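You operate a simulated robot arm through the tools that you are given. There is no shell and no other tool. Be economical: measure what you need, move in short steps, check, and stop when the job is done.

You are at the controls of a simulated two-armed robot. One attempt, no reset.

Task
Open the upper cupboard door, fetch the teal vase from the fourth shelf from the bottom of the tall cupboard and stand it on top of the grey slab and shut the door again. Close the orange drawer. Take the grey stopper on the top of the packing table and put it away on the top of the deep bench. Put the orange pad on the top of the long bench. Fetch the teal topped rod and stand it on the bench right of the rod rest. Do these in any order. Set down upright: teal vase, teal topped rod.

Only the result counts: the job must be done as asked and must still hold three seconds after the hand-in. Knocking over, shifting, dropping, spilling or breaking anything else fails it. Lids that push on must go on centred and level and be pressed home; caps that screw on are set level and turned clockwise until they are tight.

Robot
Two 7-joint arms with two-finger grippers on one trunk, on a base that drives. Base frame: it is fixed to the floor where the robot stands at the start and does not move with it; the origin is under the middle of the robot, x ahead of it, y to its left, z up. Units: mm, rad, N and s.
The left shoulder is at the start at [60, 178, 1180], the right one opposite. With the tool pointing down near the work surface each hand reaches from about 160 to 640 mm from the robot's upright axis, wherever it stands, measured 20 degrees to its own side. Places, roughly: bench right of the rod rest (17x12 cm) [-1960, -780, 840]; grey slab (13x14x5 cm) [-1200, -300, 900]; grey stopper (4x4x4 cm) [800, -1900, 900]; orange drawer [900, -1700, 700]; orange pad (6x10x3 cm) [1200, -1900, 900]; teal topped rod (3x3x38 cm) [-2400, -2600, 1300]; teal vase (6x6x16 cm) [1000, -300, 1400]; top of the deep bench [500, 800, 800]; top of the long bench [-1600, 1400, 800]; upper cupboard door [900, -200, 1500]. Payload 1.96 kg a hand.
Tool frame (each hand has its own): the origin (TCP) lies between the finger pads and is the grasp point; the fingertips stand 20 mm ahead of it; z points along the fingers, y is the line along which they close. Largest opening 72 mm; the body of the gripper starts 38 mm behind the TCP.
Orientation is that of the tool frame in the base frame, as a unit quaternion [x, y, z, w]. With the fingers straight down and closing along the base's y, the tool's x points along the base's -x, its y along +y and its z along -z.

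Tools
- The arms move only by the tool jog_arm. It takes "left_rows", "right_rows" or both (then of equal length, played together; a hand with none holds still); each is a list of rows, each an object of numbers (a shift or turn left out is 0, a gripper value left out holds the last): "dx", "dy", "dz": the shift along the tool's x, y, z in mm; "ax", "ay", "az": the turn, a rotation vector about the tool's x, y, z in rad. In form: [{"dx": .., "dy": .., "dz": .., "ax": .., "ay": .., "az": ..}, ...]. A call has 1 to 8 rows; each row is the pose to reach, as a shift and turn from the pose commanded when the call began, along the tool's axes at that moment. "left_jaw" and "right_jaw" are, for a hand that has rows, the opening in per cent of the stroke, from 0 (shut) to 100 (fully open), set as the call begins (left out, the last holds). Each row takes 0.2 s and may step no farther than 50 mm and 0.15 rad from the row before; otherwise, or with a gripper value out of range, the whole call is refused. A pose out of reach is approached as far as the arm can. The call stops where the force on the tool passes 40 N (or 10 N more than at its start, if that is more) or the arm is blocked; 0.2 s more then pass. The fingers move at their own pace (about 153 mm/s each) and stop on an object; they squeeze with about 35 N. The grip force told is the motor's: it shows also when the fingers shut on nothing. Time passes only in rows, and 0.2 s behind the last, so rows that repeat a pose let the fingers close. It gives the time, the measured TCP pose, the force on the tool (base axes), the opening and the grip force at its end, in the units of the frame above (readings bear some noise), with the torque about the TCP (base axes, N m) and any sound that the robot's microphone picked up, and new pictures: "views" is both (left out), scene, wrist or none (wrist: the cameras of the hands that moved).
- Cameras (640 x 400 px; columns grow to the right, rows downward): "scene" is now at [15.5, -13.9, 1725.5]; the picture's right is [-0.17, -0.99, -0.00], its down [-0.76, 0.13, -0.64] and it looks along [0.63, -0.11, -0.77] (base axes); focal length 238 px, centre (320, 200). "left" rides on the left gripper at [71, -19, -82] in its tool frame; the picture's right is [0.26, 0.97, 0.00], its down [-0.67, 0.18, -0.72] and it looks along [-0.69, 0.19, 0.70] (tool axes); focal length 280 px, centre (320, 200). "right" rides on the right gripper at [71, 19, -82] in its tool frame; the picture's right is [-0.26, 0.97, 0.00], its down [-0.67, -0.18, -0.72] and it looks along [-0.69, -0.19, 0.70] (tool axes); focal length 280 px, centre (320, 200). There is no depth. A picture from a camera that has moved, and an enlarged one, comes with that camera's place and axes in the base frame and with its lens.
- slide_trunk(by): slides the trunk up (or, below 0, down) by that many mm; the arms and the scene camera ride with it, the base frame stays. It gives what a move gives, with no picture.
- steer(legs): drives the robot by 1 to 6 legs, each [ahead, left, turn to the left] in mm, mm and rad, along the robot's own axes; the way and the turn of a leg run together, so that a leg with both is an arc; at most 1500 mm and 3.142 rad a leg. The arms and the cameras ride along, it lands a little off, and it stops where it bumps. It gives what a move gives, and a new picture of the scene camera.
- aim_head(pan, tilt): turns the head with the scene camera to pan (to the left, within 1.501 rad either way) and tilt (down, from -0.506 to 1.204), counted from straight ahead of the robot. It gives what a move gives, and a new picture of the scene camera.
- zoom(camera, box): a new picture of the part [left, top, right, bottom] of that camera's present view, enlarged. The clock stands still meanwhile.
- finish_job(): hands the job in; it is judged then, once.

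Go step by step. Nothing tells you exact positions but the pictures and the camera data: compare them with the known pose of the tool, close in by small moves and look again before you grip or let go. The budget is 175 turns and 260 pictures, counting those below and the enlarged ones. Unless the task says otherwise, let go and move clear before handing in, and close with one line.

The tools are called after "Request:" as name(argument=value, ...) on one line, values as JSON. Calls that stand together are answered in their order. jog_arm: Moves the arms, as the interface text tells. Its arguments: {"type":"object","properties":{"left_rows":{"type":"array"},"left_jaw":{"type":"number"},"right_rows":{"type":"array"},"right_jaw":{"type":"number"},"views":{"type":"string","enum":["both","scene","wrist","none"]}},"required":[]} The other tools are called the same way: slide_trunk (by) slides the trunk up or down; steer (legs) drives the base; aim_head (pan, tilt) turns the head that bears the scene camera; zoom (camera, box) takes an enlarged picture of a part of a camera's view; finish_job () hands the job in.

At the start:

```text
time_s: 0.0
left_tcp_pos: [396.9, 54.4, 1311.1]
left_tcp_rot: [0.0, 1.0, 0.0, 0.0]
left_ft_force: [-0.3, -1.5, 0.0]
left_moment: [0.03, -0.02, 0.01]
left_gripper_width: 72.0
left_gripper_force: 0.0
right_tcp_pos: [348.9, -258.2, 998.6]
right_tcp_rot: [0.0, 1.0, 0.002, -0.001]
right_ft_force: [0.3, -0.2, -0.2]
right_moment: [-0.01, 0.04, 0.0]
right_gripper_width: 72.2
right_gripper_force: 0.0
trunk travel left (down, up): [-825.0, 165.0]
robot x, y, heading: [0.3, 0.6, -0.0]
head pan, tilt: [-0.169, 0.878]
```

scene: 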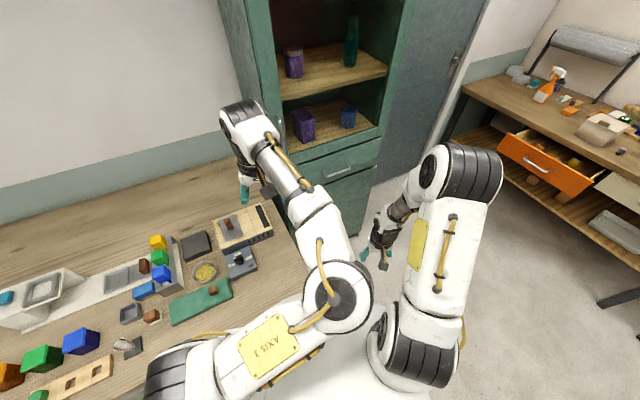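
right: 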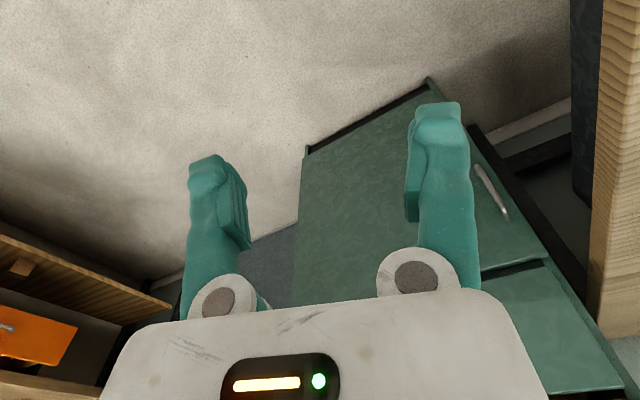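
left: 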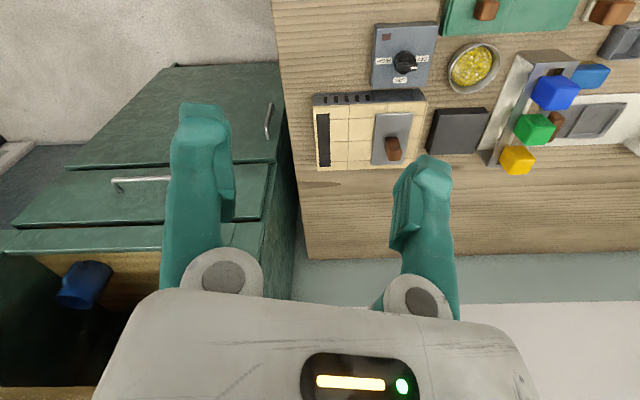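

I see the cupboard ahead, the deep bench to the left and the packing table at right. I'll first look up at the cupboard.

Request:
aim_head(pan=-0.25, tilt=0.25)

```text
time_s: 1.0
left_tcp_pos: [397.6, 55.0, 1310.2]
left_tcp_rot: [0.0, 1.0, 0.0, -0.001]
left_ft_force: [0.2, 0.7, 0.1]
left_moment: [0.02, -0.01, 0.0]
left_gripper_width: 71.9
left_gripper_force: 0.0
right_tcp_pos: [349.3, -260.5, 999.4]
right_tcp_rot: [0.001, 1.0, 0.0, 0.0]
right_ft_force: [-0.3, 0.1, -0.2]
right_moment: [0.0, -0.01, -0.02]
right_gripper_width: 72.0
right_gripper_force: 0.2
trunk travel left (down, up): [-825.0, 165.0]
robot x, y, heading: [-1.8, -0.4, -0.006]
head pan, tilt: [-0.25, 0.25]
camera scene: at [30.4, -24.1, 1780.7], right [-0.25, -0.97, 0.0], down [-0.24, 0.06, -0.97], along [0.94, -0.24, -0.25], focal length 238 px, centre (320, 200)
```

scene: 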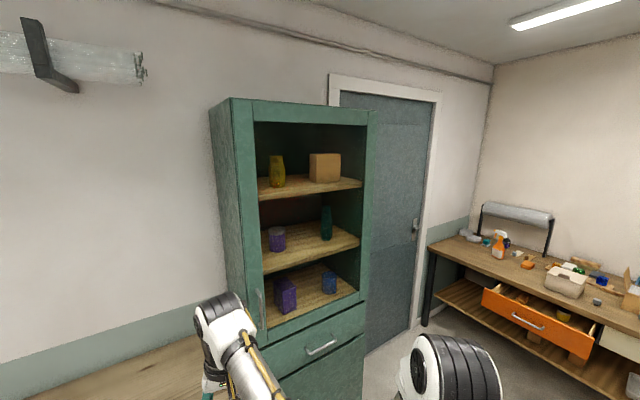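

Request:
zoom(camera="scene", box=[190, 80, 400, 400])

Request:
zoom(camera="scene", box=[420, 190, 640, 380])

```text
1.25 times, centred on (295, 240) of scene
camera zoom: at [30.4, -24.1, 1780.7], right [-0.25, -0.97, 0.0], down [-0.24, 0.06, -0.97], along [0.94, -0.24, -0.25], focal length 298 px, centre (351, 150)
```

zoom: 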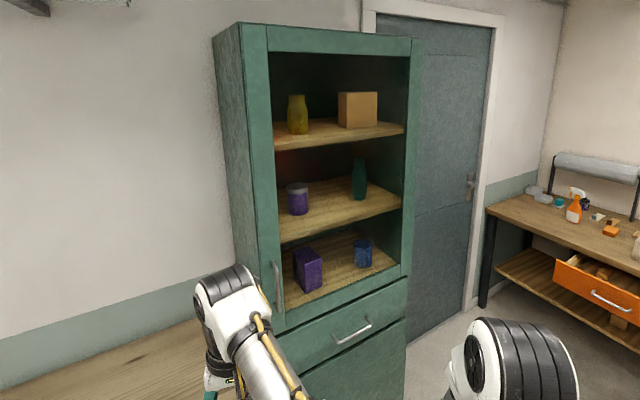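

```text
2.11 times, centred on (530, 285) of scene
camera zoom: at [30.4, -24.1, 1780.7], right [-0.25, -0.97, 0.0], down [-0.24, 0.06, -0.97], along [0.94, -0.24, -0.25], focal length 502 px, centre (-122, 21)
```

zoom: 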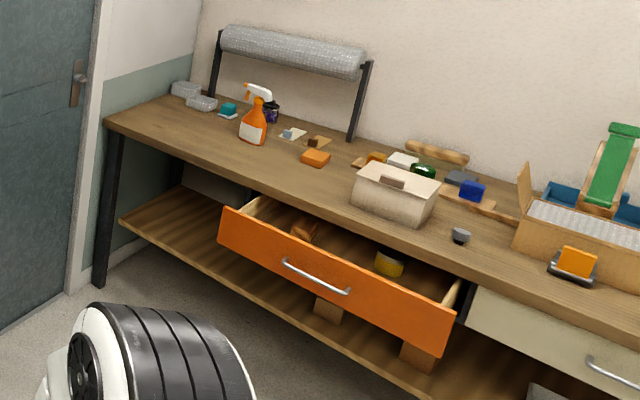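

Handle of the glazed door is low on the left, hinge on the right. I look around for the map.

Request:
aim_head(pan=-1.4, tilt=0.4)

Request:
aim_head(pan=1.4, tilt=0.5)

```text
time_s: 2.4
left_tcp_pos: [397.2, 55.0, 1308.7]
left_tcp_rot: [0.0, 1.0, 0.0, 0.0]
left_ft_force: [0.0, 0.0, 0.2]
left_moment: [0.02, 0.01, 0.0]
left_gripper_width: 71.9
left_gripper_force: 0.0
right_tcp_pos: [349.3, -259.4, 1001.7]
right_tcp_rot: [0.0, 1.0, 0.0, 0.0]
right_ft_force: [-0.2, -0.6, -0.1]
right_moment: [0.02, 0.03, -0.02]
right_gripper_width: 71.9
right_gripper_force: 0.0
trunk travel left (down, up): [-825.0, 165.0]
robot x, y, heading: [-1.3, -3.1, -0.002]
head pan, tilt: [-1.4, 0.4]
camera scene: at [-44.3, -92.3, 1766.8], right [-0.99, -0.17, 0.0], down [-0.07, 0.38, -0.92], along [0.16, -0.91, -0.39], focal length 238 px, centre (320, 200)
```

scene: 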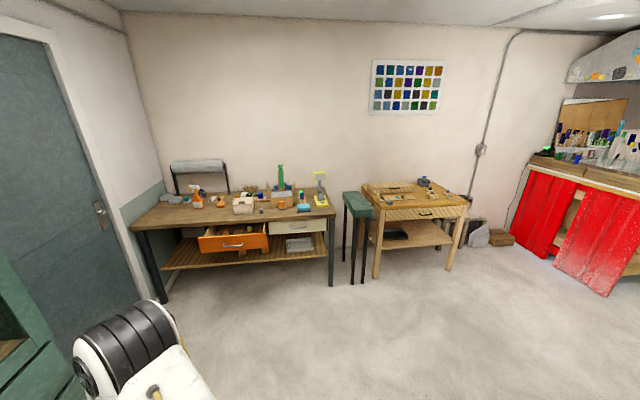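

```text
time_s: 4.9
left_tcp_pos: [397.6, 54.4, 1309.3]
left_tcp_rot: [0.0, 1.0, 0.0, 0.001]
left_ft_force: [-0.2, 0.5, -0.5]
left_moment: [0.02, 0.03, -0.02]
left_gripper_width: 71.9
left_gripper_force: 0.1
right_tcp_pos: [349.9, -260.2, 1000.2]
right_tcp_rot: [0.0, 1.0, 0.0, -0.001]
right_ft_force: [0.3, 0.4, -0.8]
right_moment: [0.01, 0.02, -0.01]
right_gripper_width: 72.0
right_gripper_force: 0.1
trunk travel left (down, up): [-825.0, 165.0]
robot x, y, heading: [1.4, 3.5, 0.002]
head pan, tilt: [1.4, 0.499]
camera scene: at [-44.6, 88.6, 1757.7], right [0.99, -0.17, 0.0], down [-0.08, -0.47, -0.88], along [0.15, 0.87, -0.48], focal length 238 px, centre (320, 200)
```

scene: 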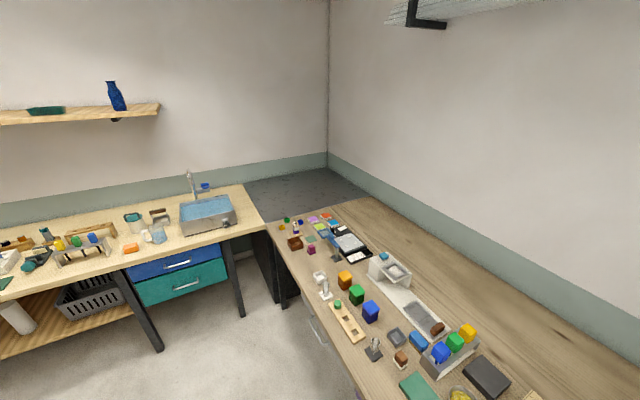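

The room is turned about +0.33 rad to the base frame: cupboard front runs from about (821,36) to (1008,-532). I turn to face it squarely and shift right.

Request:
steer(legs=[[0, 0, 0.33], [0, -420, 0]])

Request:
aim_head(pan=0.0, tilt=0.35)

```text
time_s: 8.5
left_tcp_pos: [495.2, -220.6, 1309.9]
left_tcp_rot: [-0.163, 0.987, 0.0, 0.0]
left_ft_force: [-0.6, -0.1, 0.0]
left_moment: [-0.03, 0.0, 0.01]
left_gripper_width: 72.0
left_gripper_force: 0.2
right_tcp_pos: [551.6, -534.4, 999.9]
right_tcp_rot: [-0.164, 0.986, 0.0, 0.0]
right_ft_force: [-0.1, -1.0, 0.3]
right_moment: [0.02, -0.02, 0.0]
right_gripper_width: 72.1
right_gripper_force: 0.0
trunk travel left (down, up): [-825.0, 165.0]
robot x, y, heading: [134.3, -400.6, 0.331]
head pan, tilt: [1.4, 0.499]
camera scene: at [65.3, -332.2, 1757.7], right [0.99, 0.16, 0.0], down [0.08, -0.47, -0.88], along [-0.14, 0.87, -0.48], focal length 238 px, centre (320, 200)
```

scene: 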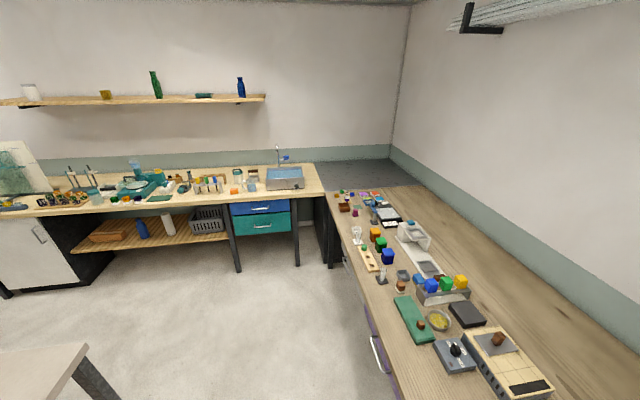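

```text
time_s: 10.0
left_tcp_pos: [496.1, -221.8, 1309.3]
left_tcp_rot: [-0.163, 0.987, 0.001, 0.0]
left_ft_force: [0.3, -0.4, 0.7]
left_moment: [0.01, -0.02, -0.01]
left_gripper_width: 72.0
left_gripper_force: 0.0
right_tcp_pos: [551.0, -534.1, 999.7]
right_tcp_rot: [-0.164, 0.986, 0.001, 0.0]
right_ft_force: [1.1, -0.4, 0.5]
right_moment: [0.0, -0.01, -0.01]
right_gripper_width: 72.1
right_gripper_force: 0.1
trunk travel left (down, up): [-825.0, 165.0]
robot x, y, heading: [136.6, -400.2, 0.327]
head pan, tilt: [0.0, 0.351]
camera scene: at [167.9, -392.4, 1771.4], right [0.32, -0.95, 0.0], down [-0.33, -0.11, -0.94], along [0.89, 0.3, -0.34], focal length 238 px, centre (320, 200)
```

scene: 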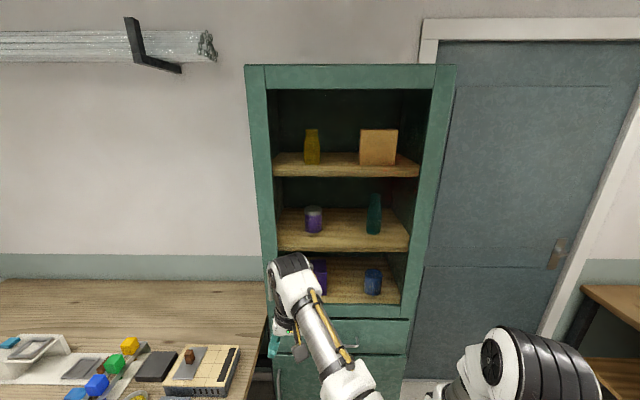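

Now square to the cupboard. I shift left a bit, tuck the left arm aside and turn the right hand to point forward.

Request:
steer(legs=[[0, 130, 0]])

Request:
jog_arm(left_rows=[{"dy": 40}, {"dy": 80}, {"dy": 120, "dx": 20}, {"dy": 160, "dx": 40}, {"dy": 200, "dx": 60}, {"dy": 220, "dx": 80}, {"dy": 220, "dx": 100}, {"dy": 220, "dx": 120}], right_rows=[{"ay": -0.143, "dz": -20}, {"ay": -0.286, "dz": -40}, {"ay": -0.429, "dz": -60}, {"ay": -0.571, "dz": -80}, {"ay": -0.714, "dz": -100}, {"ay": -0.857, "dz": -120}, {"ay": -1.0, "dz": -140}, {"ay": -1.143, "dz": -160}], views="none")

Request:
jog_arm(right_rows=[{"ay": -0.143}, {"ay": -0.286}, {"ay": -0.428}], views="both")

```text
time_s: 11.3
left_tcp_pos: [452.8, -98.7, 1309.2]
left_tcp_rot: [-0.163, 0.987, 0.0, 0.0]
left_ft_force: [0.3, 0.5, -0.3]
left_moment: [0.03, -0.03, 0.0]
left_gripper_width: 71.7
left_gripper_force: 0.0
right_tcp_pos: [509.5, -411.0, 999.3]
right_tcp_rot: [-0.164, 0.986, 0.001, 0.001]
right_ft_force: [-0.1, 0.6, -0.2]
right_moment: [-0.01, -0.03, 0.03]
right_gripper_width: 72.0
right_gripper_force: 0.0
trunk travel left (down, up): [-825.0, 165.0]
robot x, y, heading: [90.1, -273.4, 0.325]
head pan, tilt: [0.0, 0.351]
camera scene: at [126.2, -270.1, 1771.4], right [0.32, -0.95, 0.0], down [-0.33, -0.11, -0.94], along [0.89, 0.3, -0.34], focal length 238 px, centre (320, 200)
```

scene: 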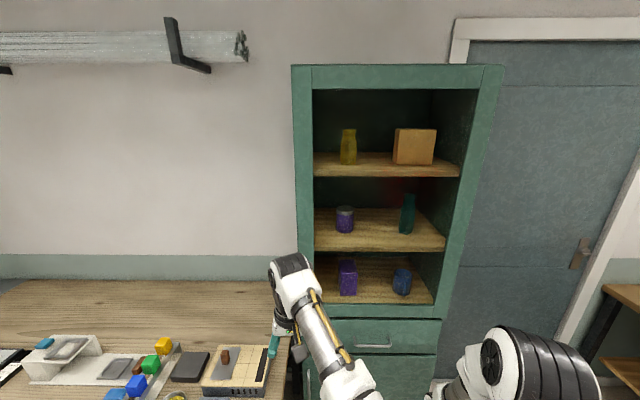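

```text
time_s: 13.1
left_tcp_pos: [268.9, 71.5, 1309.9]
left_tcp_rot: [-0.164, 0.986, 0.0, 0.0]
left_ft_force: [-0.3, -0.7, -0.5]
left_moment: [-0.01, 0.03, -0.02]
left_gripper_width: 72.0
left_gripper_force: 0.1
right_tcp_pos: [586.4, -446.2, 1138.3]
right_tcp_rot: [-0.138, 0.829, 0.09, 0.535]
right_ft_force: [-0.5, 0.2, -0.3]
right_moment: [0.02, -0.01, 0.0]
right_gripper_width: 72.0
right_gripper_force: 0.0
right hand out of reach, approached as far as the arm can: row 3, 4, 5, 6, 7, 8
trunk travel left (down, up): [-825.0, 165.0]
robot x, y, heading: [97.2, -275.8, 0.328]
head pan, tilt: [0.0, 0.351]
```

```text
time_s: 13.9
left_tcp_pos: [269.8, 71.2, 1309.6]
left_tcp_rot: [-0.163, 0.987, -0.001, 0.0]
left_ft_force: [0.4, -0.3, -0.3]
left_moment: [-0.01, 0.0, -0.03]
left_gripper_width: 71.8
left_gripper_force: 0.0
right_tcp_pos: [587.8, -443.0, 1137.0]
right_tcp_rot: [-0.116, 0.697, 0.116, 0.698]
right_ft_force: [1.1, 0.3, -0.5]
right_moment: [0.0, 0.01, 0.04]
right_gripper_width: 72.1
right_gripper_force: 0.1
trunk travel left (down, up): [-825.0, 165.0]
robot x, y, heading: [95.4, -279.2, 0.331]
head pan, tilt: [0.0, 0.351]
camera scene: at [126.4, -268.3, 1771.4], right [0.32, -0.95, 0.0], down [-0.33, -0.11, -0.94], along [0.89, 0.3, -0.34], focal length 238 px, centre (320, 200)
camera right: at [505.2, -453.0, 1066.6], right [-0.31, 0.91, 0.26], down [-0.62, -0.41, 0.67], along [0.72, 0.05, 0.69], focal length 280 px, centre (320, 200)
```

scene: 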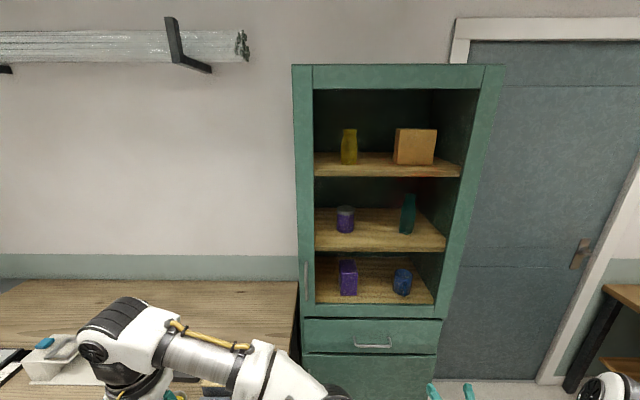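
right: 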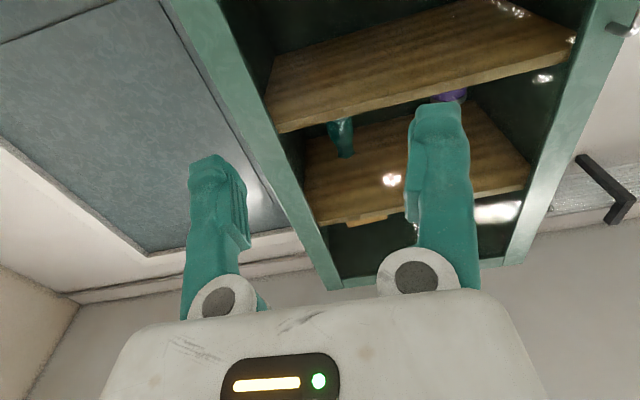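

Request:
zoom(camera="scene", box=[270, 210, 370, 350])

Request:
zoom(camera="right", box=[520, 0, 640, 75])

```text
2.86 times, centred on (320, 280) of scene
camera zoom: at [126.4, -268.3, 1771.4], right [0.32, -0.95, 0.0], down [-0.33, -0.11, -0.94], along [0.89, 0.3, -0.34], focal length 681 px, centre (320, -29)
```

zoom: 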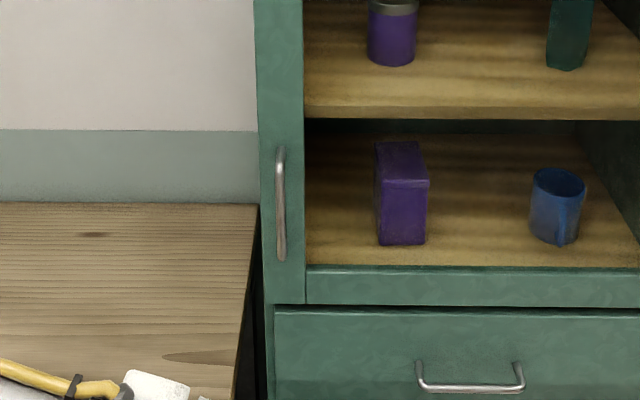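

```text
5.33 times, centred on (580, 38) of right
camera zoom: at [505.2, -453.0, 1066.6], right [-0.31, 0.91, 0.26], down [-0.62, -0.41, 0.67], along [0.72, 0.05, 0.69], focal length 1495 px, centre (-1067, 1067)
```

zoom: 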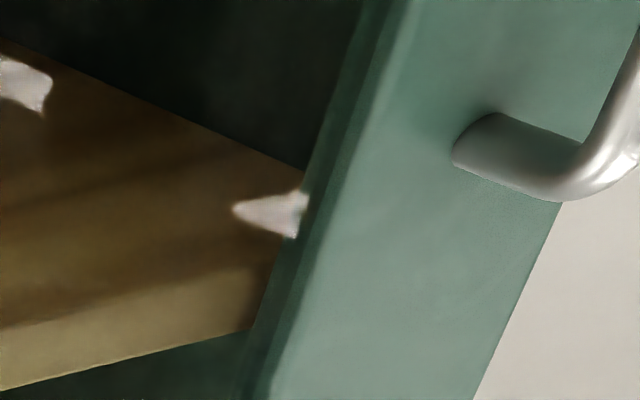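

Handle bar spans z≈1100–1270 at robot-frame (737, 49). I bring the right hand toward it.

Request:
jog_arm(right_rows=[{"dx": -5, "dy": 36, "dz": 28}, {"dx": -10, "dy": 73, "dz": 55}, {"dx": -16, "dy": 109, "dz": 83}, {"dx": -21, "dy": 146, "dz": 110}, {"dx": -26, "dy": 182, "dz": 138}, {"dx": -32, "dy": 218, "dz": 165}, {"dx": -40, "dy": 255, "dz": 190}, {"dx": -48, "dy": 290, "dz": 215}], views="both")

```text
time_s: 15.7
left_tcp_pos: [268.8, 72.9, 1309.5]
left_tcp_rot: [-0.163, 0.987, -0.001, 0.0]
left_ft_force: [-1.1, 0.8, -0.5]
left_moment: [-0.04, -0.02, -0.03]
left_gripper_width: 71.6
left_gripper_force: 0.1
right_tcp_pos: [698.1, -96.7, 1185.0]
right_tcp_rot: [-0.116, 0.698, 0.117, 0.697]
right_ft_force: [0.1, 0.3, -0.5]
right_moment: [0.03, 0.0, -0.02]
right_gripper_width: 71.9
right_gripper_force: 0.0
trunk travel left (down, up): [-825.0, 165.0]
robot x, y, heading: [94.6, -279.1, 0.333]
head pan, tilt: [0.0, 0.351]
camera scene: at [125.7, -266.3, 1771.3], right [0.32, -0.95, 0.0], down [-0.33, -0.11, -0.94], along [0.89, 0.3, -0.34], focal length 238 px, centre (320, 200)
camera right: at [615.1, -105.0, 1114.5], right [-0.31, 0.91, 0.26], down [-0.62, -0.4, 0.68], along [0.72, 0.05, 0.69], focal length 280 px, centre (320, 200)
```

scene: 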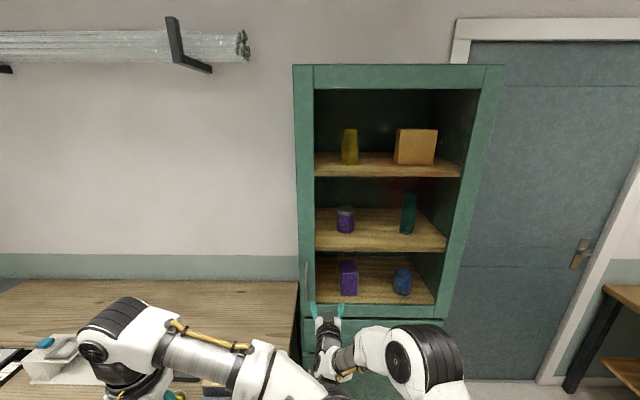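
right: 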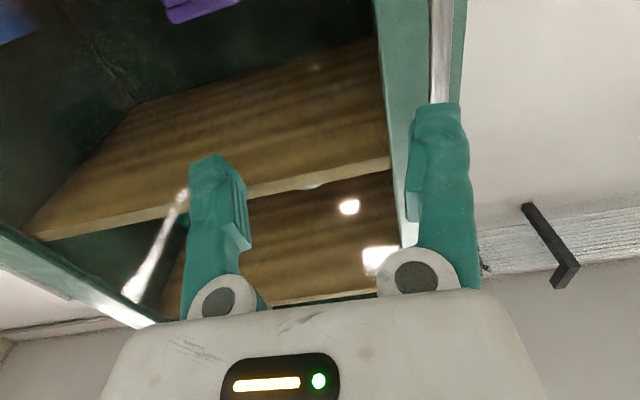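

Both views agree: bar at about (735, 49). Shift left 74, then go in 105 and look.

Request:
jog_arm(right_rows=[{"dy": 40}, {"dy": 75}, {"dy": 75, "dz": 30}, {"dy": 75, "dz": 60}], views="both")

```text
time_s: 16.7
left_tcp_pos: [268.6, 71.7, 1310.1]
left_tcp_rot: [-0.164, 0.986, 0.0, 0.0]
left_ft_force: [0.5, 0.2, 0.6]
left_moment: [-0.02, -0.04, 0.0]
left_gripper_width: 72.1
left_gripper_force: 0.0
right_tcp_pos: [730.9, -9.3, 1184.4]
right_tcp_rot: [-0.116, 0.698, 0.116, 0.697]
right_ft_force: [0.6, 0.1, -0.3]
right_moment: [-0.01, -0.02, 0.05]
right_gripper_width: 72.1
right_gripper_force: 0.0
trunk travel left (down, up): [-825.0, 165.0]
robot x, y, heading: [94.0, -279.6, 0.326]
head pan, tilt: [0.0, 0.351]
camera scene: at [126.5, -266.8, 1771.3], right [0.32, -0.95, 0.0], down [-0.33, -0.11, -0.94], along [0.89, 0.3, -0.34], focal length 238 px, centre (320, 200)
camera right: at [648.1, -17.8, 1113.8], right [-0.31, 0.91, 0.26], down [-0.62, -0.4, 0.68], along [0.72, 0.05, 0.69], focal length 280 px, centre (320, 200)
```

scene: 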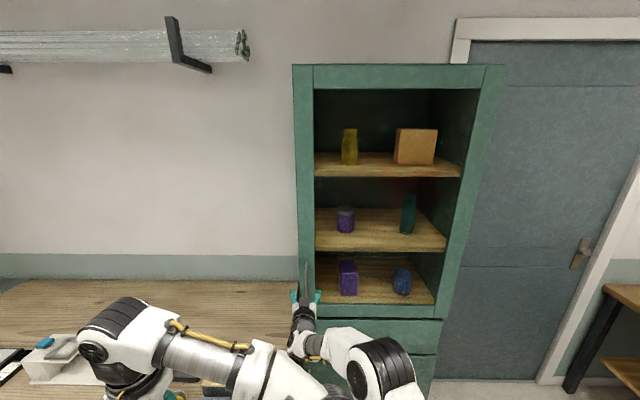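
right: 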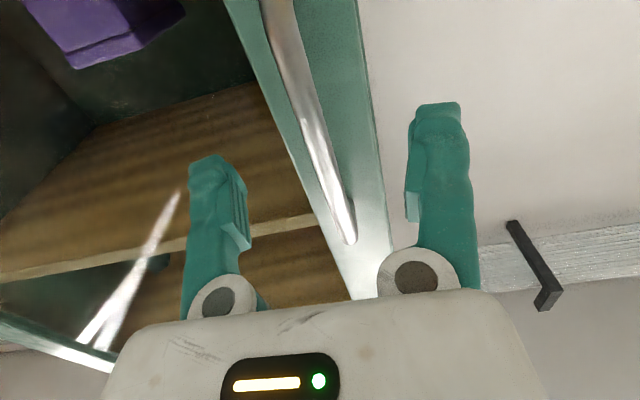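

Request:
jog_arm(right_rows=[{"dz": 25}, {"dz": 46}], views="wrist")

```text
time_s: 17.3
left_tcp_pos: [269.0, 70.6, 1310.2]
left_tcp_rot: [-0.164, 0.987, 0.0, -0.001]
left_ft_force: [-0.4, -0.5, 0.0]
left_moment: [-0.06, 0.0, 0.02]
left_gripper_width: 71.9
left_gripper_force: 0.1
right_tcp_pos: [773.7, 8.0, 1182.9]
right_tcp_rot: [-0.117, 0.698, 0.117, 0.697]
right_ft_force: [0.3, 0.1, -0.2]
right_moment: [-0.01, 0.0, 0.01]
right_gripper_width: 72.0
right_gripper_force: 0.0
trunk travel left (down, up): [-825.0, 165.0]
robot x, y, heading: [98.2, -277.6, 0.329]
head pan, tilt: [0.0, 0.351]
camera right: at [691.2, -1.8, 1113.3], right [-0.31, 0.91, 0.26], down [-0.62, -0.41, 0.68], along [0.72, 0.05, 0.69], focal length 280 px, centre (320, 200)
```

right: 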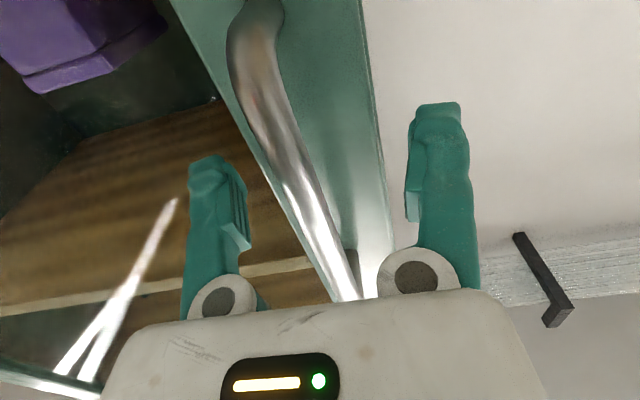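

Bar is between the fingers; closing.

Request:
jog_arm(right_rows=[{}, {}, {}], right_jaw=0, views="wrist")

```text
time_s: 18.1
left_tcp_pos: [268.6, 71.4, 1311.1]
left_tcp_rot: [-0.163, 0.987, 0.0, 0.0]
left_ft_force: [0.0, 0.8, -0.8]
left_moment: [0.0, 0.0, -0.03]
left_gripper_width: 72.0
left_gripper_force: 0.1
right_tcp_pos: [774.1, 6.1, 1184.9]
right_tcp_rot: [-0.115, 0.697, 0.117, 0.698]
right_ft_force: [-1.0, 0.5, -0.2]
right_moment: [-0.01, 0.01, 0.0]
right_gripper_width: 0.0
right_gripper_force: 29.2
trunk travel left (down, up): [-825.0, 165.0]
robot x, y, heading: [93.1, -276.7, 0.333]
head pan, tilt: [0.0, 0.351]
camera right: at [690.5, -2.8, 1114.1], right [-0.31, 0.91, 0.26], down [-0.62, -0.41, 0.67], along [0.72, 0.05, 0.69], focal length 280 px, centre (320, 200)
```

right: 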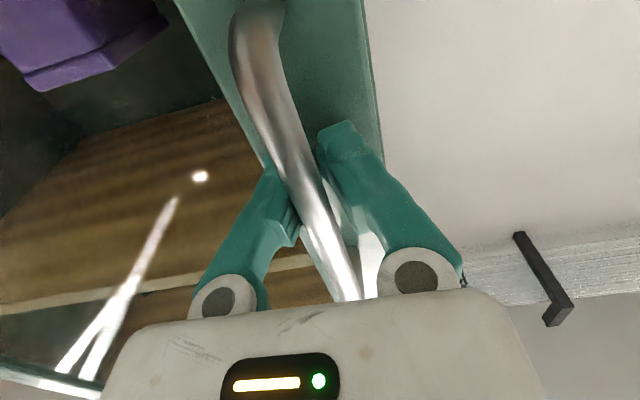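

Request:
zoom(camera="right", box=[220, 90, 400, 310])

Request:
zoom(camera="scene", box=[260, 240, 360, 380])

```text
1.82 times, centred on (310, 200) of right
camera zoom: at [690.5, -2.8, 1114.1], right [-0.31, 0.91, 0.26], down [-0.62, -0.41, 0.67], along [0.72, 0.05, 0.69], focal length 510 px, centre (338, 200)
```

zoom: 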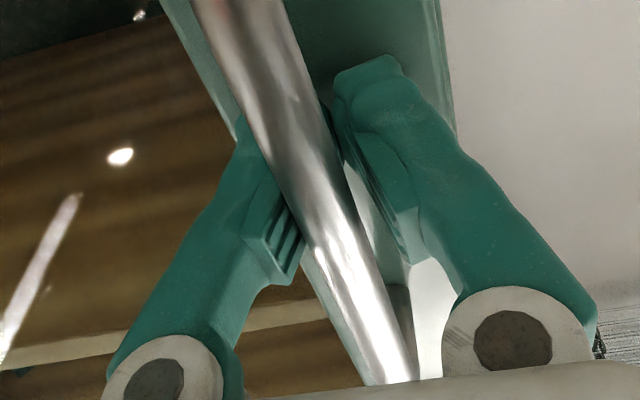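

```text
2.86 times, centred on (310, 310) of scene
camera zoom: at [125.2, -268.3, 1771.4], right [0.32, -0.95, 0.0], down [-0.33, -0.11, -0.94], along [0.89, 0.3, -0.34], focal length 681 px, centre (349, -114)
```

zoom: 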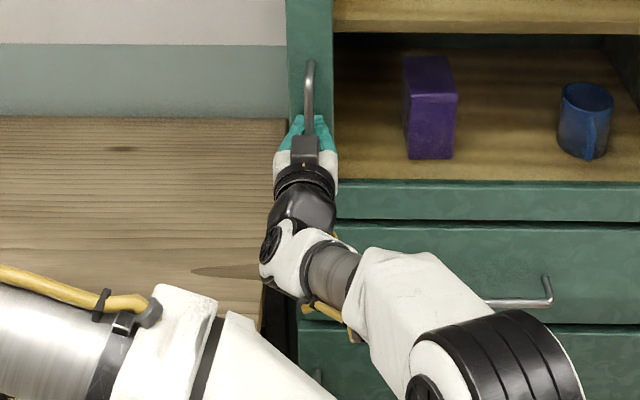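

Bar lies between the fingers though the width reads 0; test with a small pull.

Request:
jog_arm(right_rows=[{"dz": -15}, {"dz": -30}], views="both")

```text
time_s: 18.7
left_tcp_pos: [269.3, 67.6, 1310.5]
left_tcp_rot: [-0.164, 0.987, 0.001, 0.0]
left_ft_force: [0.0, 0.5, 0.9]
left_moment: [-0.01, 0.01, -0.02]
left_gripper_width: 71.9
left_gripper_force: 0.0
right_tcp_pos: [747.7, -5.0, 1187.4]
right_tcp_rot: [-0.115, 0.698, 0.116, 0.698]
right_ft_force: [3.4, -7.2, -1.1]
right_moment: [-0.07, 0.0, 0.09]
right_gripper_width: 0.0
right_gripper_force: 29.3
trunk travel left (down, up): [-825.0, 165.0]
robot x, y, heading: [94.0, -275.4, 0.323]
head pan, tilt: [0.0, 0.351]
camera scene: at [126.2, -270.7, 1771.3], right [0.32, -0.95, 0.0], down [-0.33, -0.11, -0.94], along [0.89, 0.3, -0.34], focal length 238 px, centre (320, 200)
camera right: at [663.3, -14.3, 1115.2], right [-0.31, 0.91, 0.26], down [-0.62, -0.4, 0.67], along [0.72, 0.04, 0.69], focal length 280 px, centre (320, 200)
```

scene: 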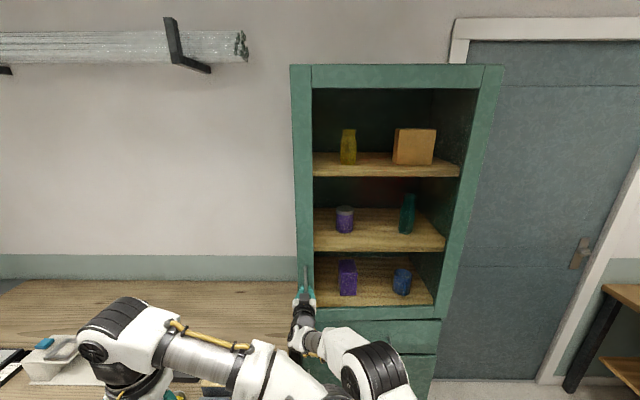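
right: 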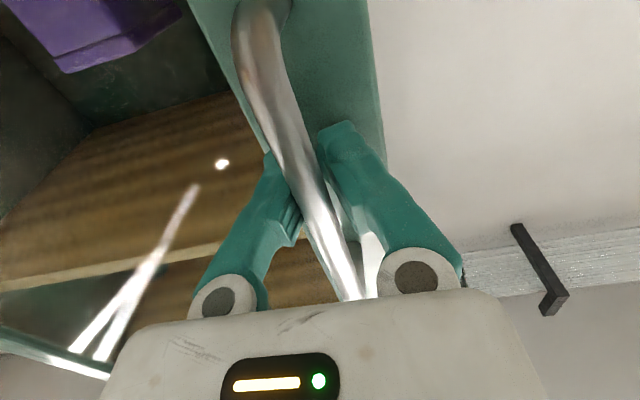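

The door follows. Pull along the arc, hinge radius about 541.

Request:
jog_arm(right_rows=[{"dz": -47.9, "dy": -8.5, "ax": -0.07}, {"dz": -94.9, "dy": -21.3, "ax": -0.14}, {"dz": -140.6, "dy": -38.1, "ax": -0.21}, {"dz": -184.5, "dy": -59.1, "ax": -0.28}], views="both")

```text
time_s: 19.7
left_tcp_pos: [265.2, 71.3, 1310.8]
left_tcp_rot: [-0.164, 0.986, -0.002, 0.001]
left_ft_force: [0.1, 0.0, 0.8]
left_moment: [0.01, -0.04, 0.01]
left_gripper_width: 72.0
left_gripper_force: 0.0
right_tcp_pos: [585.1, -119.2, 1186.0]
right_tcp_rot: [-0.213, 0.673, 0.214, 0.676]
right_ft_force: [-9.0, 8.2, -0.5]
right_moment: [0.0, 0.01, 0.33]
right_gripper_width: 0.0
right_gripper_force: 29.7
trunk travel left (down, up): [-825.0, 165.0]
robot x, y, heading: [96.9, -278.9, 0.327]
head pan, tilt: [0.0, 0.351]
camera scene: at [120.6, -267.7, 1771.4], right [0.32, -0.95, 0.0], down [-0.32, -0.11, -0.94], along [0.89, 0.3, -0.34], focal length 238 px, centre (320, 200)
camera right: at [508.5, -152.3, 1115.2], right [-0.56, 0.79, 0.26], down [-0.48, -0.56, 0.67], along [0.68, 0.25, 0.69], focal length 280 px, centre (320, 200)
```

scene: 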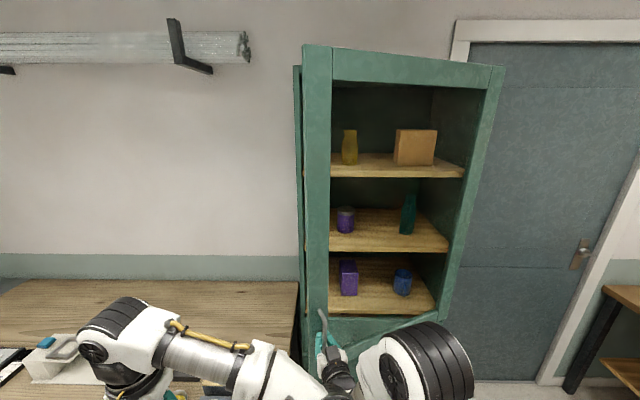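
right: 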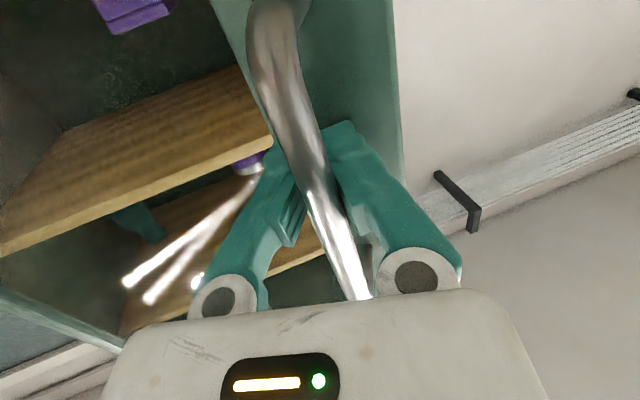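

Request:
jog_arm(right_rows=[{"dz": -47.1, "dy": -12.3, "ax": -0.07}, {"dz": -92.8, "dy": -28.8, "ax": -0.14}, {"dz": -137, "dy": -49.3, "ax": -0.21}, {"dz": -179.1, "dy": -73.7, "ax": -0.28}, {"dz": -218.9, "dy": -101.7, "ax": -0.35}], views="scene")

```text
time_s: 20.4
left_tcp_pos: [265.9, 71.2, 1309.7]
left_tcp_rot: [-0.164, 0.987, -0.001, 0.001]
left_ft_force: [0.3, 0.2, 0.2]
left_moment: [0.03, 0.04, 0.02]
left_gripper_width: 72.0
left_gripper_force: 0.0
right_tcp_pos: [529.2, -189.3, 1184.8]
right_tcp_rot: [-0.268, 0.649, 0.273, 0.657]
right_ft_force: [-16.7, 11.3, 12.8]
right_moment: [-0.14, 0.1, -0.57]
right_gripper_width: 0.0
right_gripper_force: 29.7
right hand out of reach, approached as far as the arm can: row 2, 3
trunk travel left (down, up): [-825.0, 165.0]
robot x, y, heading: [95.9, -277.1, 0.331]
head pan, tilt: [0.0, 0.351]
stopped in row 3 (right hand): the force on the tool passed its limit at 52 N (the readings are from after the stop); the commanded pose is now the measured one
camera scene: at [123.0, -268.1, 1771.5], right [0.32, -0.95, 0.0], down [-0.32, -0.11, -0.94], along [0.89, 0.3, -0.34], focal length 238 px, centre (320, 200)
```

scene: 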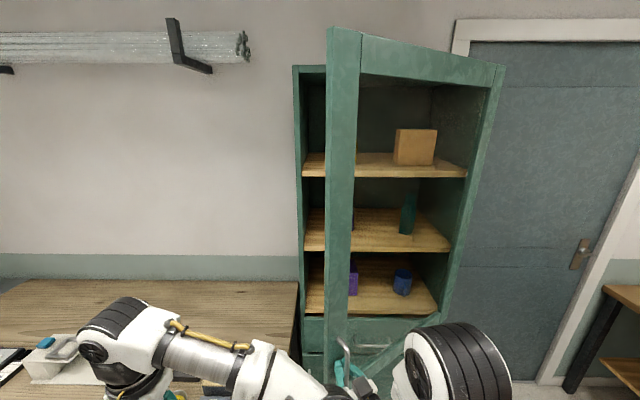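

The arm is cramped; I open the fingers and back the base along the tool axis, then will push the door from the inside with the left hand.

Request:
jog_arm(right_rows=[{}, {}], right_jaw=100, views="none")

Request:
steer(legs=[[-135, -64, 0]])

```text
time_s: 21.0
left_tcp_pos: [269.0, 71.3, 1309.7]
left_tcp_rot: [-0.164, 0.987, -0.001, -0.001]
left_ft_force: [0.2, 0.2, -0.8]
left_moment: [0.02, 0.02, 0.0]
left_gripper_width: 72.0
left_gripper_force: 0.1
right_tcp_pos: [532.6, -192.3, 1183.9]
right_tcp_rot: [-0.266, 0.652, 0.269, 0.657]
right_ft_force: [0.3, 0.3, -0.6]
right_moment: [0.0, 0.0, -0.04]
right_gripper_width: 71.9
right_gripper_force: 0.0
trunk travel left (down, up): [-825.0, 165.0]
robot x, y, heading: [95.8, -275.3, 0.333]
head pan, tilt: [0.0, 0.351]
```

```text
time_s: 22.4
left_tcp_pos: [163.4, -32.9, 1309.8]
left_tcp_rot: [-0.163, 0.987, 0.0, -0.001]
left_ft_force: [-0.3, 0.3, -0.5]
left_moment: [0.0, -0.01, 0.02]
left_gripper_width: 72.0
left_gripper_force: 0.1
right_tcp_pos: [426.5, -294.0, 1183.1]
right_tcp_rot: [-0.265, 0.652, 0.269, 0.657]
right_ft_force: [-0.9, 0.0, -0.7]
right_moment: [0.01, 0.01, 0.01]
right_gripper_width: 72.0
right_gripper_force: 0.1
trunk travel left (down, up): [-825.0, 165.0]
robot x, y, heading: [-14.4, -382.8, 0.33]
head pan, tilt: [0.0, 0.351]
camera scene: at [21.1, -370.0, 1771.3], right [0.32, -0.95, 0.0], down [-0.33, -0.11, -0.94], along [0.89, 0.3, -0.35], focal length 238 px, centre (320, 200)
```

scene: 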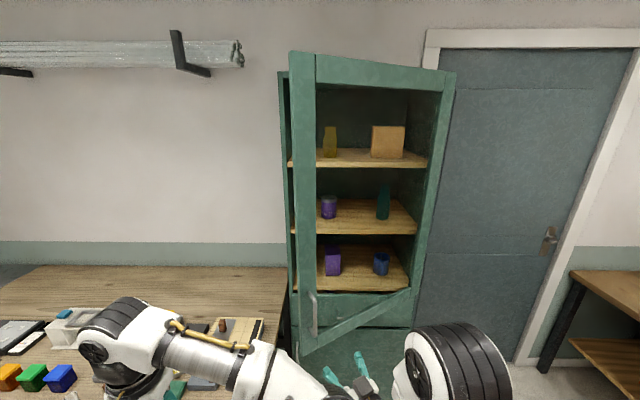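

Door stays at about 35°. I turn the left hand forward, to push the door from its inner side.

Request:
jog_arm(left_rows=[{"dx": -30, "dy": -5, "dz": 8, "ay": -0.143}, {"dx": -60, "dy": -10, "dz": 15, "ay": -0.286}, {"dx": -90, "dy": -20, "dz": 22, "ay": -0.429}, {"dx": -120, "dy": -40, "dz": 30, "ay": -0.571}, {"dx": -150, "dy": -60, "dz": 38, "ay": -0.714}, {"dx": -170, "dy": -80, "dz": 45, "ay": -0.857}, {"dx": -190, "dy": -100, "dz": 52, "ay": -1.0}, {"dx": -200, "dy": -110, "dz": 60, "ay": -1.143}], left_jaw=0, views="none")

Request:
jog_arm(left_rows=[{"ay": -0.143}, {"ay": -0.286}, {"ay": -0.428}], views="both")

```text
time_s: 24.2
left_tcp_pos: [382.6, -57.7, 1248.9]
left_tcp_rot: [-0.146, 0.829, 0.107, 0.53]
left_ft_force: [-0.3, 0.7, 0.2]
left_moment: [0.0, 0.01, 0.0]
left_gripper_width: 0.0
left_gripper_force: 29.1
right_tcp_pos: [427.4, -296.1, 1185.9]
right_tcp_rot: [-0.265, 0.65, 0.268, 0.66]
right_ft_force: [0.1, 1.1, 0.3]
right_moment: [-0.01, 0.03, -0.04]
right_gripper_width: 71.9
right_gripper_force: 0.1
trunk travel left (down, up): [-825.0, 165.0]
robot x, y, heading: [-10.5, -384.1, 0.334]
head pan, tilt: [0.0, 0.351]
```

```text
time_s: 24.8
left_tcp_pos: [385.8, -51.5, 1245.8]
left_tcp_rot: [-0.097, 0.761, 0.166, 0.62]
left_ft_force: [0.1, 0.4, -0.4]
left_moment: [0.0, 0.0, -0.02]
left_gripper_width: 0.0
left_gripper_force: 29.3
left hand out of reach, approached as far as the arm can: row 2, 3
right_tcp_pos: [430.3, -299.4, 1185.6]
right_tcp_rot: [-0.261, 0.651, 0.265, 0.662]
right_ft_force: [-0.4, 0.0, 0.3]
right_moment: [0.03, 0.06, -0.01]
right_gripper_width: 72.0
right_gripper_force: 0.1
trunk travel left (down, up): [-825.0, 165.0]
robot x, y, heading: [-11.2, -379.1, 0.331]
head pan, tilt: [0.0, 0.351]
stopped in row 3 (left hand): the arm was blocked; the commanded pose is now the measured one
camera scene: at [19.9, -371.9, 1771.4], right [0.32, -0.95, 0.0], down [-0.33, -0.11, -0.94], along [0.89, 0.3, -0.34], focal length 238 px, centre (320, 200)
camera left: at [302.3, -95.8, 1187.2], right [-0.4, 0.91, -0.13], down [-0.57, -0.14, 0.81], along [0.72, 0.39, 0.58], focal length 280 px, centre (320, 200)
```

scene: 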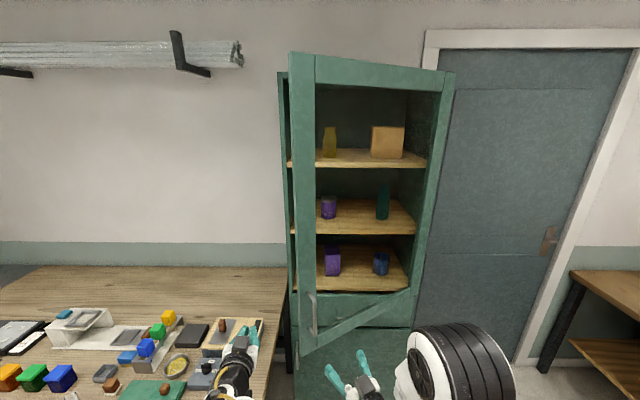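
left: 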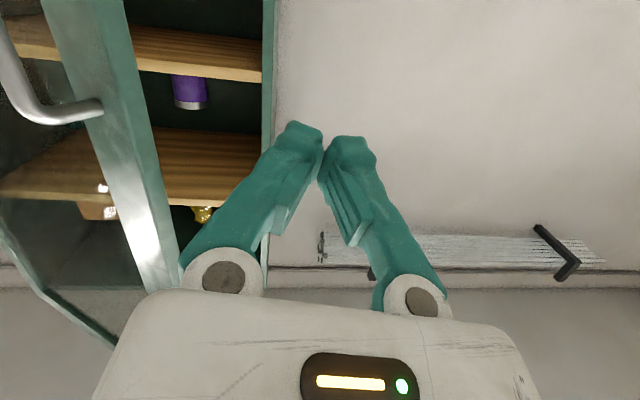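

Better push with the right hand: move it left round the door edge, straighten it, while the left arm makes room.

Request:
jog_arm(right_rows=[{"dz": 14, "dy": 29, "ax": 0.11}, {"dz": 28, "dy": 58, "ax": 0.22}, {"dz": 42, "dy": 87, "ax": 0.33}, {"dz": 56, "dy": 116, "ax": 0.44}, {"dz": 68, "dy": 145, "ax": 0.44}], left_rows=[{"dy": 40, "dz": -20}, {"dy": 80, "dz": -40}, {"dy": 120, "dz": -60}, {"dy": 160, "dz": -80}, {"dy": 180, "dz": -90}], right_jaw=0, views="both")

```text
time_s: 25.6
left_tcp_pos: [333.8, 18.7, 1273.4]
left_tcp_rot: [-0.043, 0.769, 0.122, 0.626]
left_ft_force: [-0.8, -0.2, -0.4]
left_moment: [0.0, 0.02, -0.03]
left_gripper_width: 0.0
left_gripper_force: 29.9
left hand out of reach, approached as far as the arm can: row 1, 2, 3, 4
right_tcp_pos: [483.9, -261.0, 1211.6]
right_tcp_rot: [-0.044, 0.671, 0.084, 0.735]
right_ft_force: [-0.4, 0.5, 0.0]
right_moment: [0.0, 0.01, 0.01]
right_gripper_width: 0.2
right_gripper_force: 30.2
trunk travel left (down, up): [-825.0, 165.0]
robot x, y, heading: [-11.2, -378.4, 0.326]
head pan, tilt: [0.0, 0.351]
stopped in row 4 (right hand): the arm was blocked; the commanded pose is now the measured one
camera scene: at [19.9, -370.2, 1771.3], right [0.32, -0.95, 0.0], down [-0.33, -0.11, -0.94], along [0.89, 0.3, -0.34], focal length 238 px, centre (320, 200)
camera right: at [406.8, -253.6, 1134.4], right [-0.2, 0.93, 0.31], down [-0.72, -0.35, 0.59], along [0.66, -0.1, 0.74], focal length 280 px, centre (320, 200)
camera left: at [244.9, -12.9, 1216.1], right [-0.27, 0.95, -0.12], down [-0.58, -0.06, 0.81], along [0.77, 0.29, 0.57], focal length 280 px, centre (320, 200)
```

scene: 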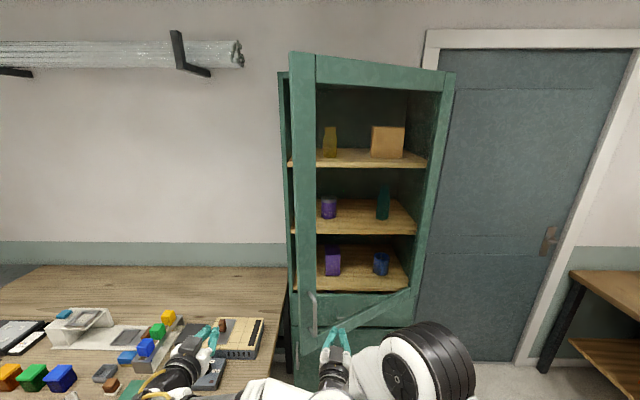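
right: 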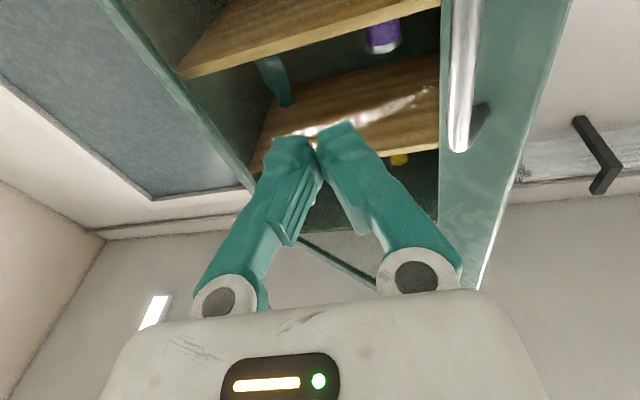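
left: 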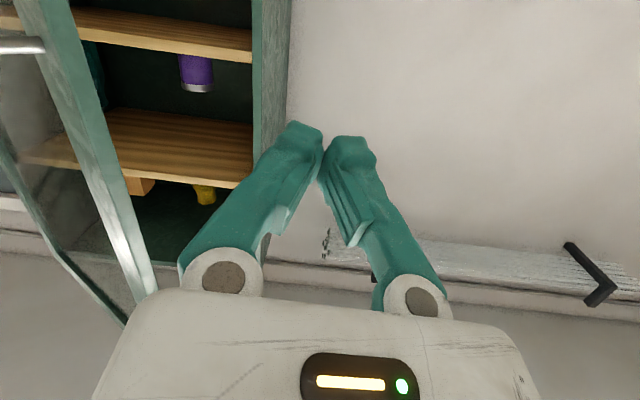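

Arms are cramped; use the base instead: shift left 170 so the right hand passes the door edge, then ahead.

Request:
steer(legs=[[0, 175, 0], [110, 0, 0]])

```text
time_s: 27.9
left_tcp_pos: [375.9, 223.0, 1273.8]
left_tcp_rot: [-0.046, 0.768, 0.126, 0.626]
left_ft_force: [-0.6, -0.4, -0.6]
left_moment: [-0.01, -0.03, -0.01]
left_gripper_width: 0.0
left_gripper_force: 29.1
right_tcp_pos: [525.1, -55.4, 1211.8]
right_tcp_rot: [-0.046, 0.672, 0.085, 0.735]
right_ft_force: [0.5, -0.3, 0.2]
right_moment: [0.02, 0.03, 0.01]
right_gripper_width: 0.0
right_gripper_force: 29.2
trunk travel left (down, up): [-825.0, 165.0]
robot x, y, heading: [31.6, -175.0, 0.331]
head pan, tilt: [0.0, 0.351]
camera scene: at [62.0, -167.3, 1771.4], right [0.33, -0.94, 0.0], down [-0.32, -0.11, -0.94], along [0.89, 0.31, -0.34], focal length 238 px, centre (320, 200)
```

scene: 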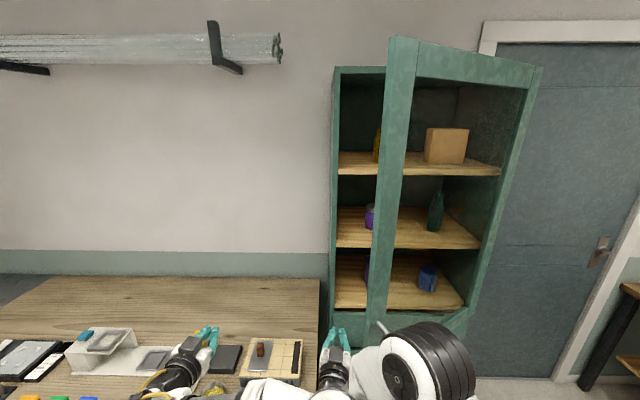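

Hand is now left of and beyond the door edge. Push right.

Request:
jog_arm(right_rows=[{"dz": 40}, {"dz": 50, "dy": -45}, {"dz": 50, "dy": -90}, {"dz": 50, "dy": -135}, {"dz": 45, "dy": -180}, {"dz": 40, "dy": -225}, {"dz": 35, "dy": -270}, {"dz": 30, "dy": -315}], views="scene")

```text
time_s: 28.6
left_tcp_pos: [372.9, 224.3, 1273.7]
left_tcp_rot: [-0.047, 0.768, 0.126, 0.626]
left_ft_force: [0.5, -0.2, 0.4]
left_moment: [0.03, -0.02, 0.0]
left_gripper_width: 0.0
left_gripper_force: 28.8
right_tcp_pos: [577.3, -80.6, 1213.8]
right_tcp_rot: [-0.055, 0.67, 0.098, 0.733]
right_ft_force: [0.4, -0.1, -0.2]
right_moment: [0.0, 0.02, -0.02]
right_gripper_width: 0.0
right_gripper_force: 29.6
trunk travel left (down, up): [-825.0, 165.0]
robot x, y, heading: [31.0, -177.6, 0.337]
head pan, tilt: [0.0, 0.351]
stopped in row 3 (right hand): the force on the tool passed its limit at 73 N (the readings are from after the stop); the commanded pose is now the measured one
camera scene: at [60.0, -166.6, 1771.4], right [0.33, -0.94, 0.0], down [-0.32, -0.11, -0.94], along [0.89, 0.31, -0.34], focal length 238 px, centre (320, 200)
```

scene: 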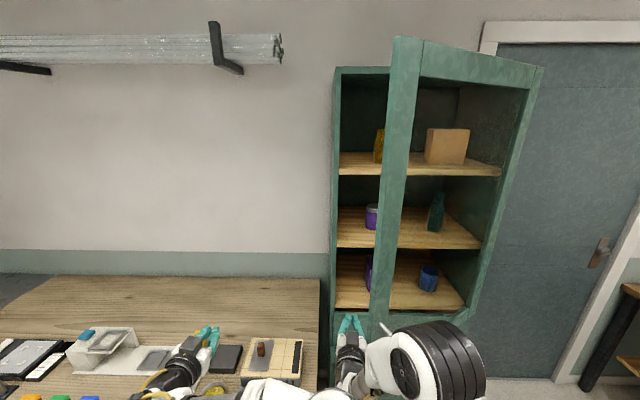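

Contact was too brisk; push in slower steps.

Request:
jog_arm(right_rows=[{"dy": -12}, {"dy": -24}, {"dy": -36}, {"dy": -50}, {"dy": -65}, {"dy": -80}, {"dy": -95}, {"dy": -110}], views="both")

```text
time_s: 29.2
left_tcp_pos: [369.0, 227.7, 1273.9]
left_tcp_rot: [-0.047, 0.767, 0.126, 0.627]
left_ft_force: [-0.1, -0.6, 0.6]
left_moment: [-0.02, -0.02, 0.05]
left_gripper_width: 0.1
left_gripper_force: 29.1
right_tcp_pos: [573.9, -85.6, 1212.9]
right_tcp_rot: [-0.062, 0.673, 0.109, 0.729]
right_ft_force: [-26.2, 22.6, 6.4]
right_moment: [0.46, 1.03, -2.26]
right_gripper_width: 0.0
right_gripper_force: 29.0
trunk travel left (down, up): [-825.0, 165.0]
robot x, y, heading: [32.6, -174.1, 0.344]
head pan, tilt: [0.0, 0.351]
stopped in row 2 (right hand): the force on the tool passed its limit at 50 N (the readings are from after the stop); the commanded pose is now the measured one
camera scene: at [56.8, -165.0, 1771.8], right [0.33, -0.94, 0.0], down [-0.32, -0.12, -0.94], along [0.89, 0.31, -0.34], focal length 238 px, centre (320, 200)
camera right: at [494.8, -83.4, 1136.0], right [-0.25, 0.91, 0.32], down [-0.7, -0.4, 0.6], along [0.67, -0.07, 0.74], focal length 280 px, centre (320, 200)
```

scene: 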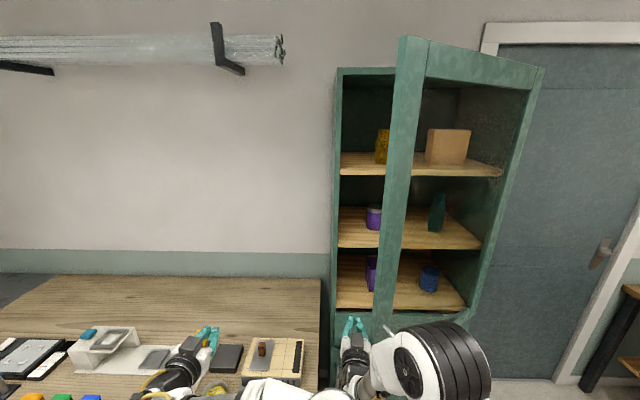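
right: 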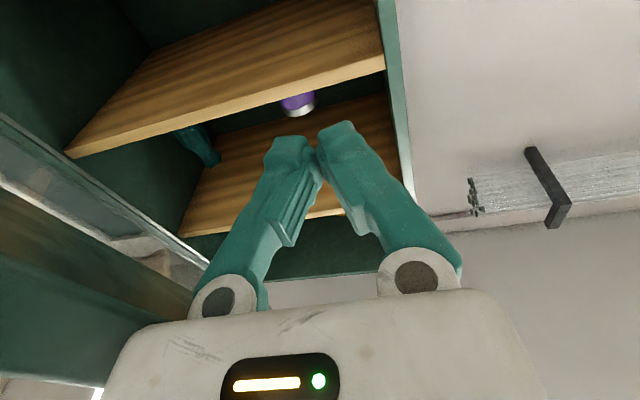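

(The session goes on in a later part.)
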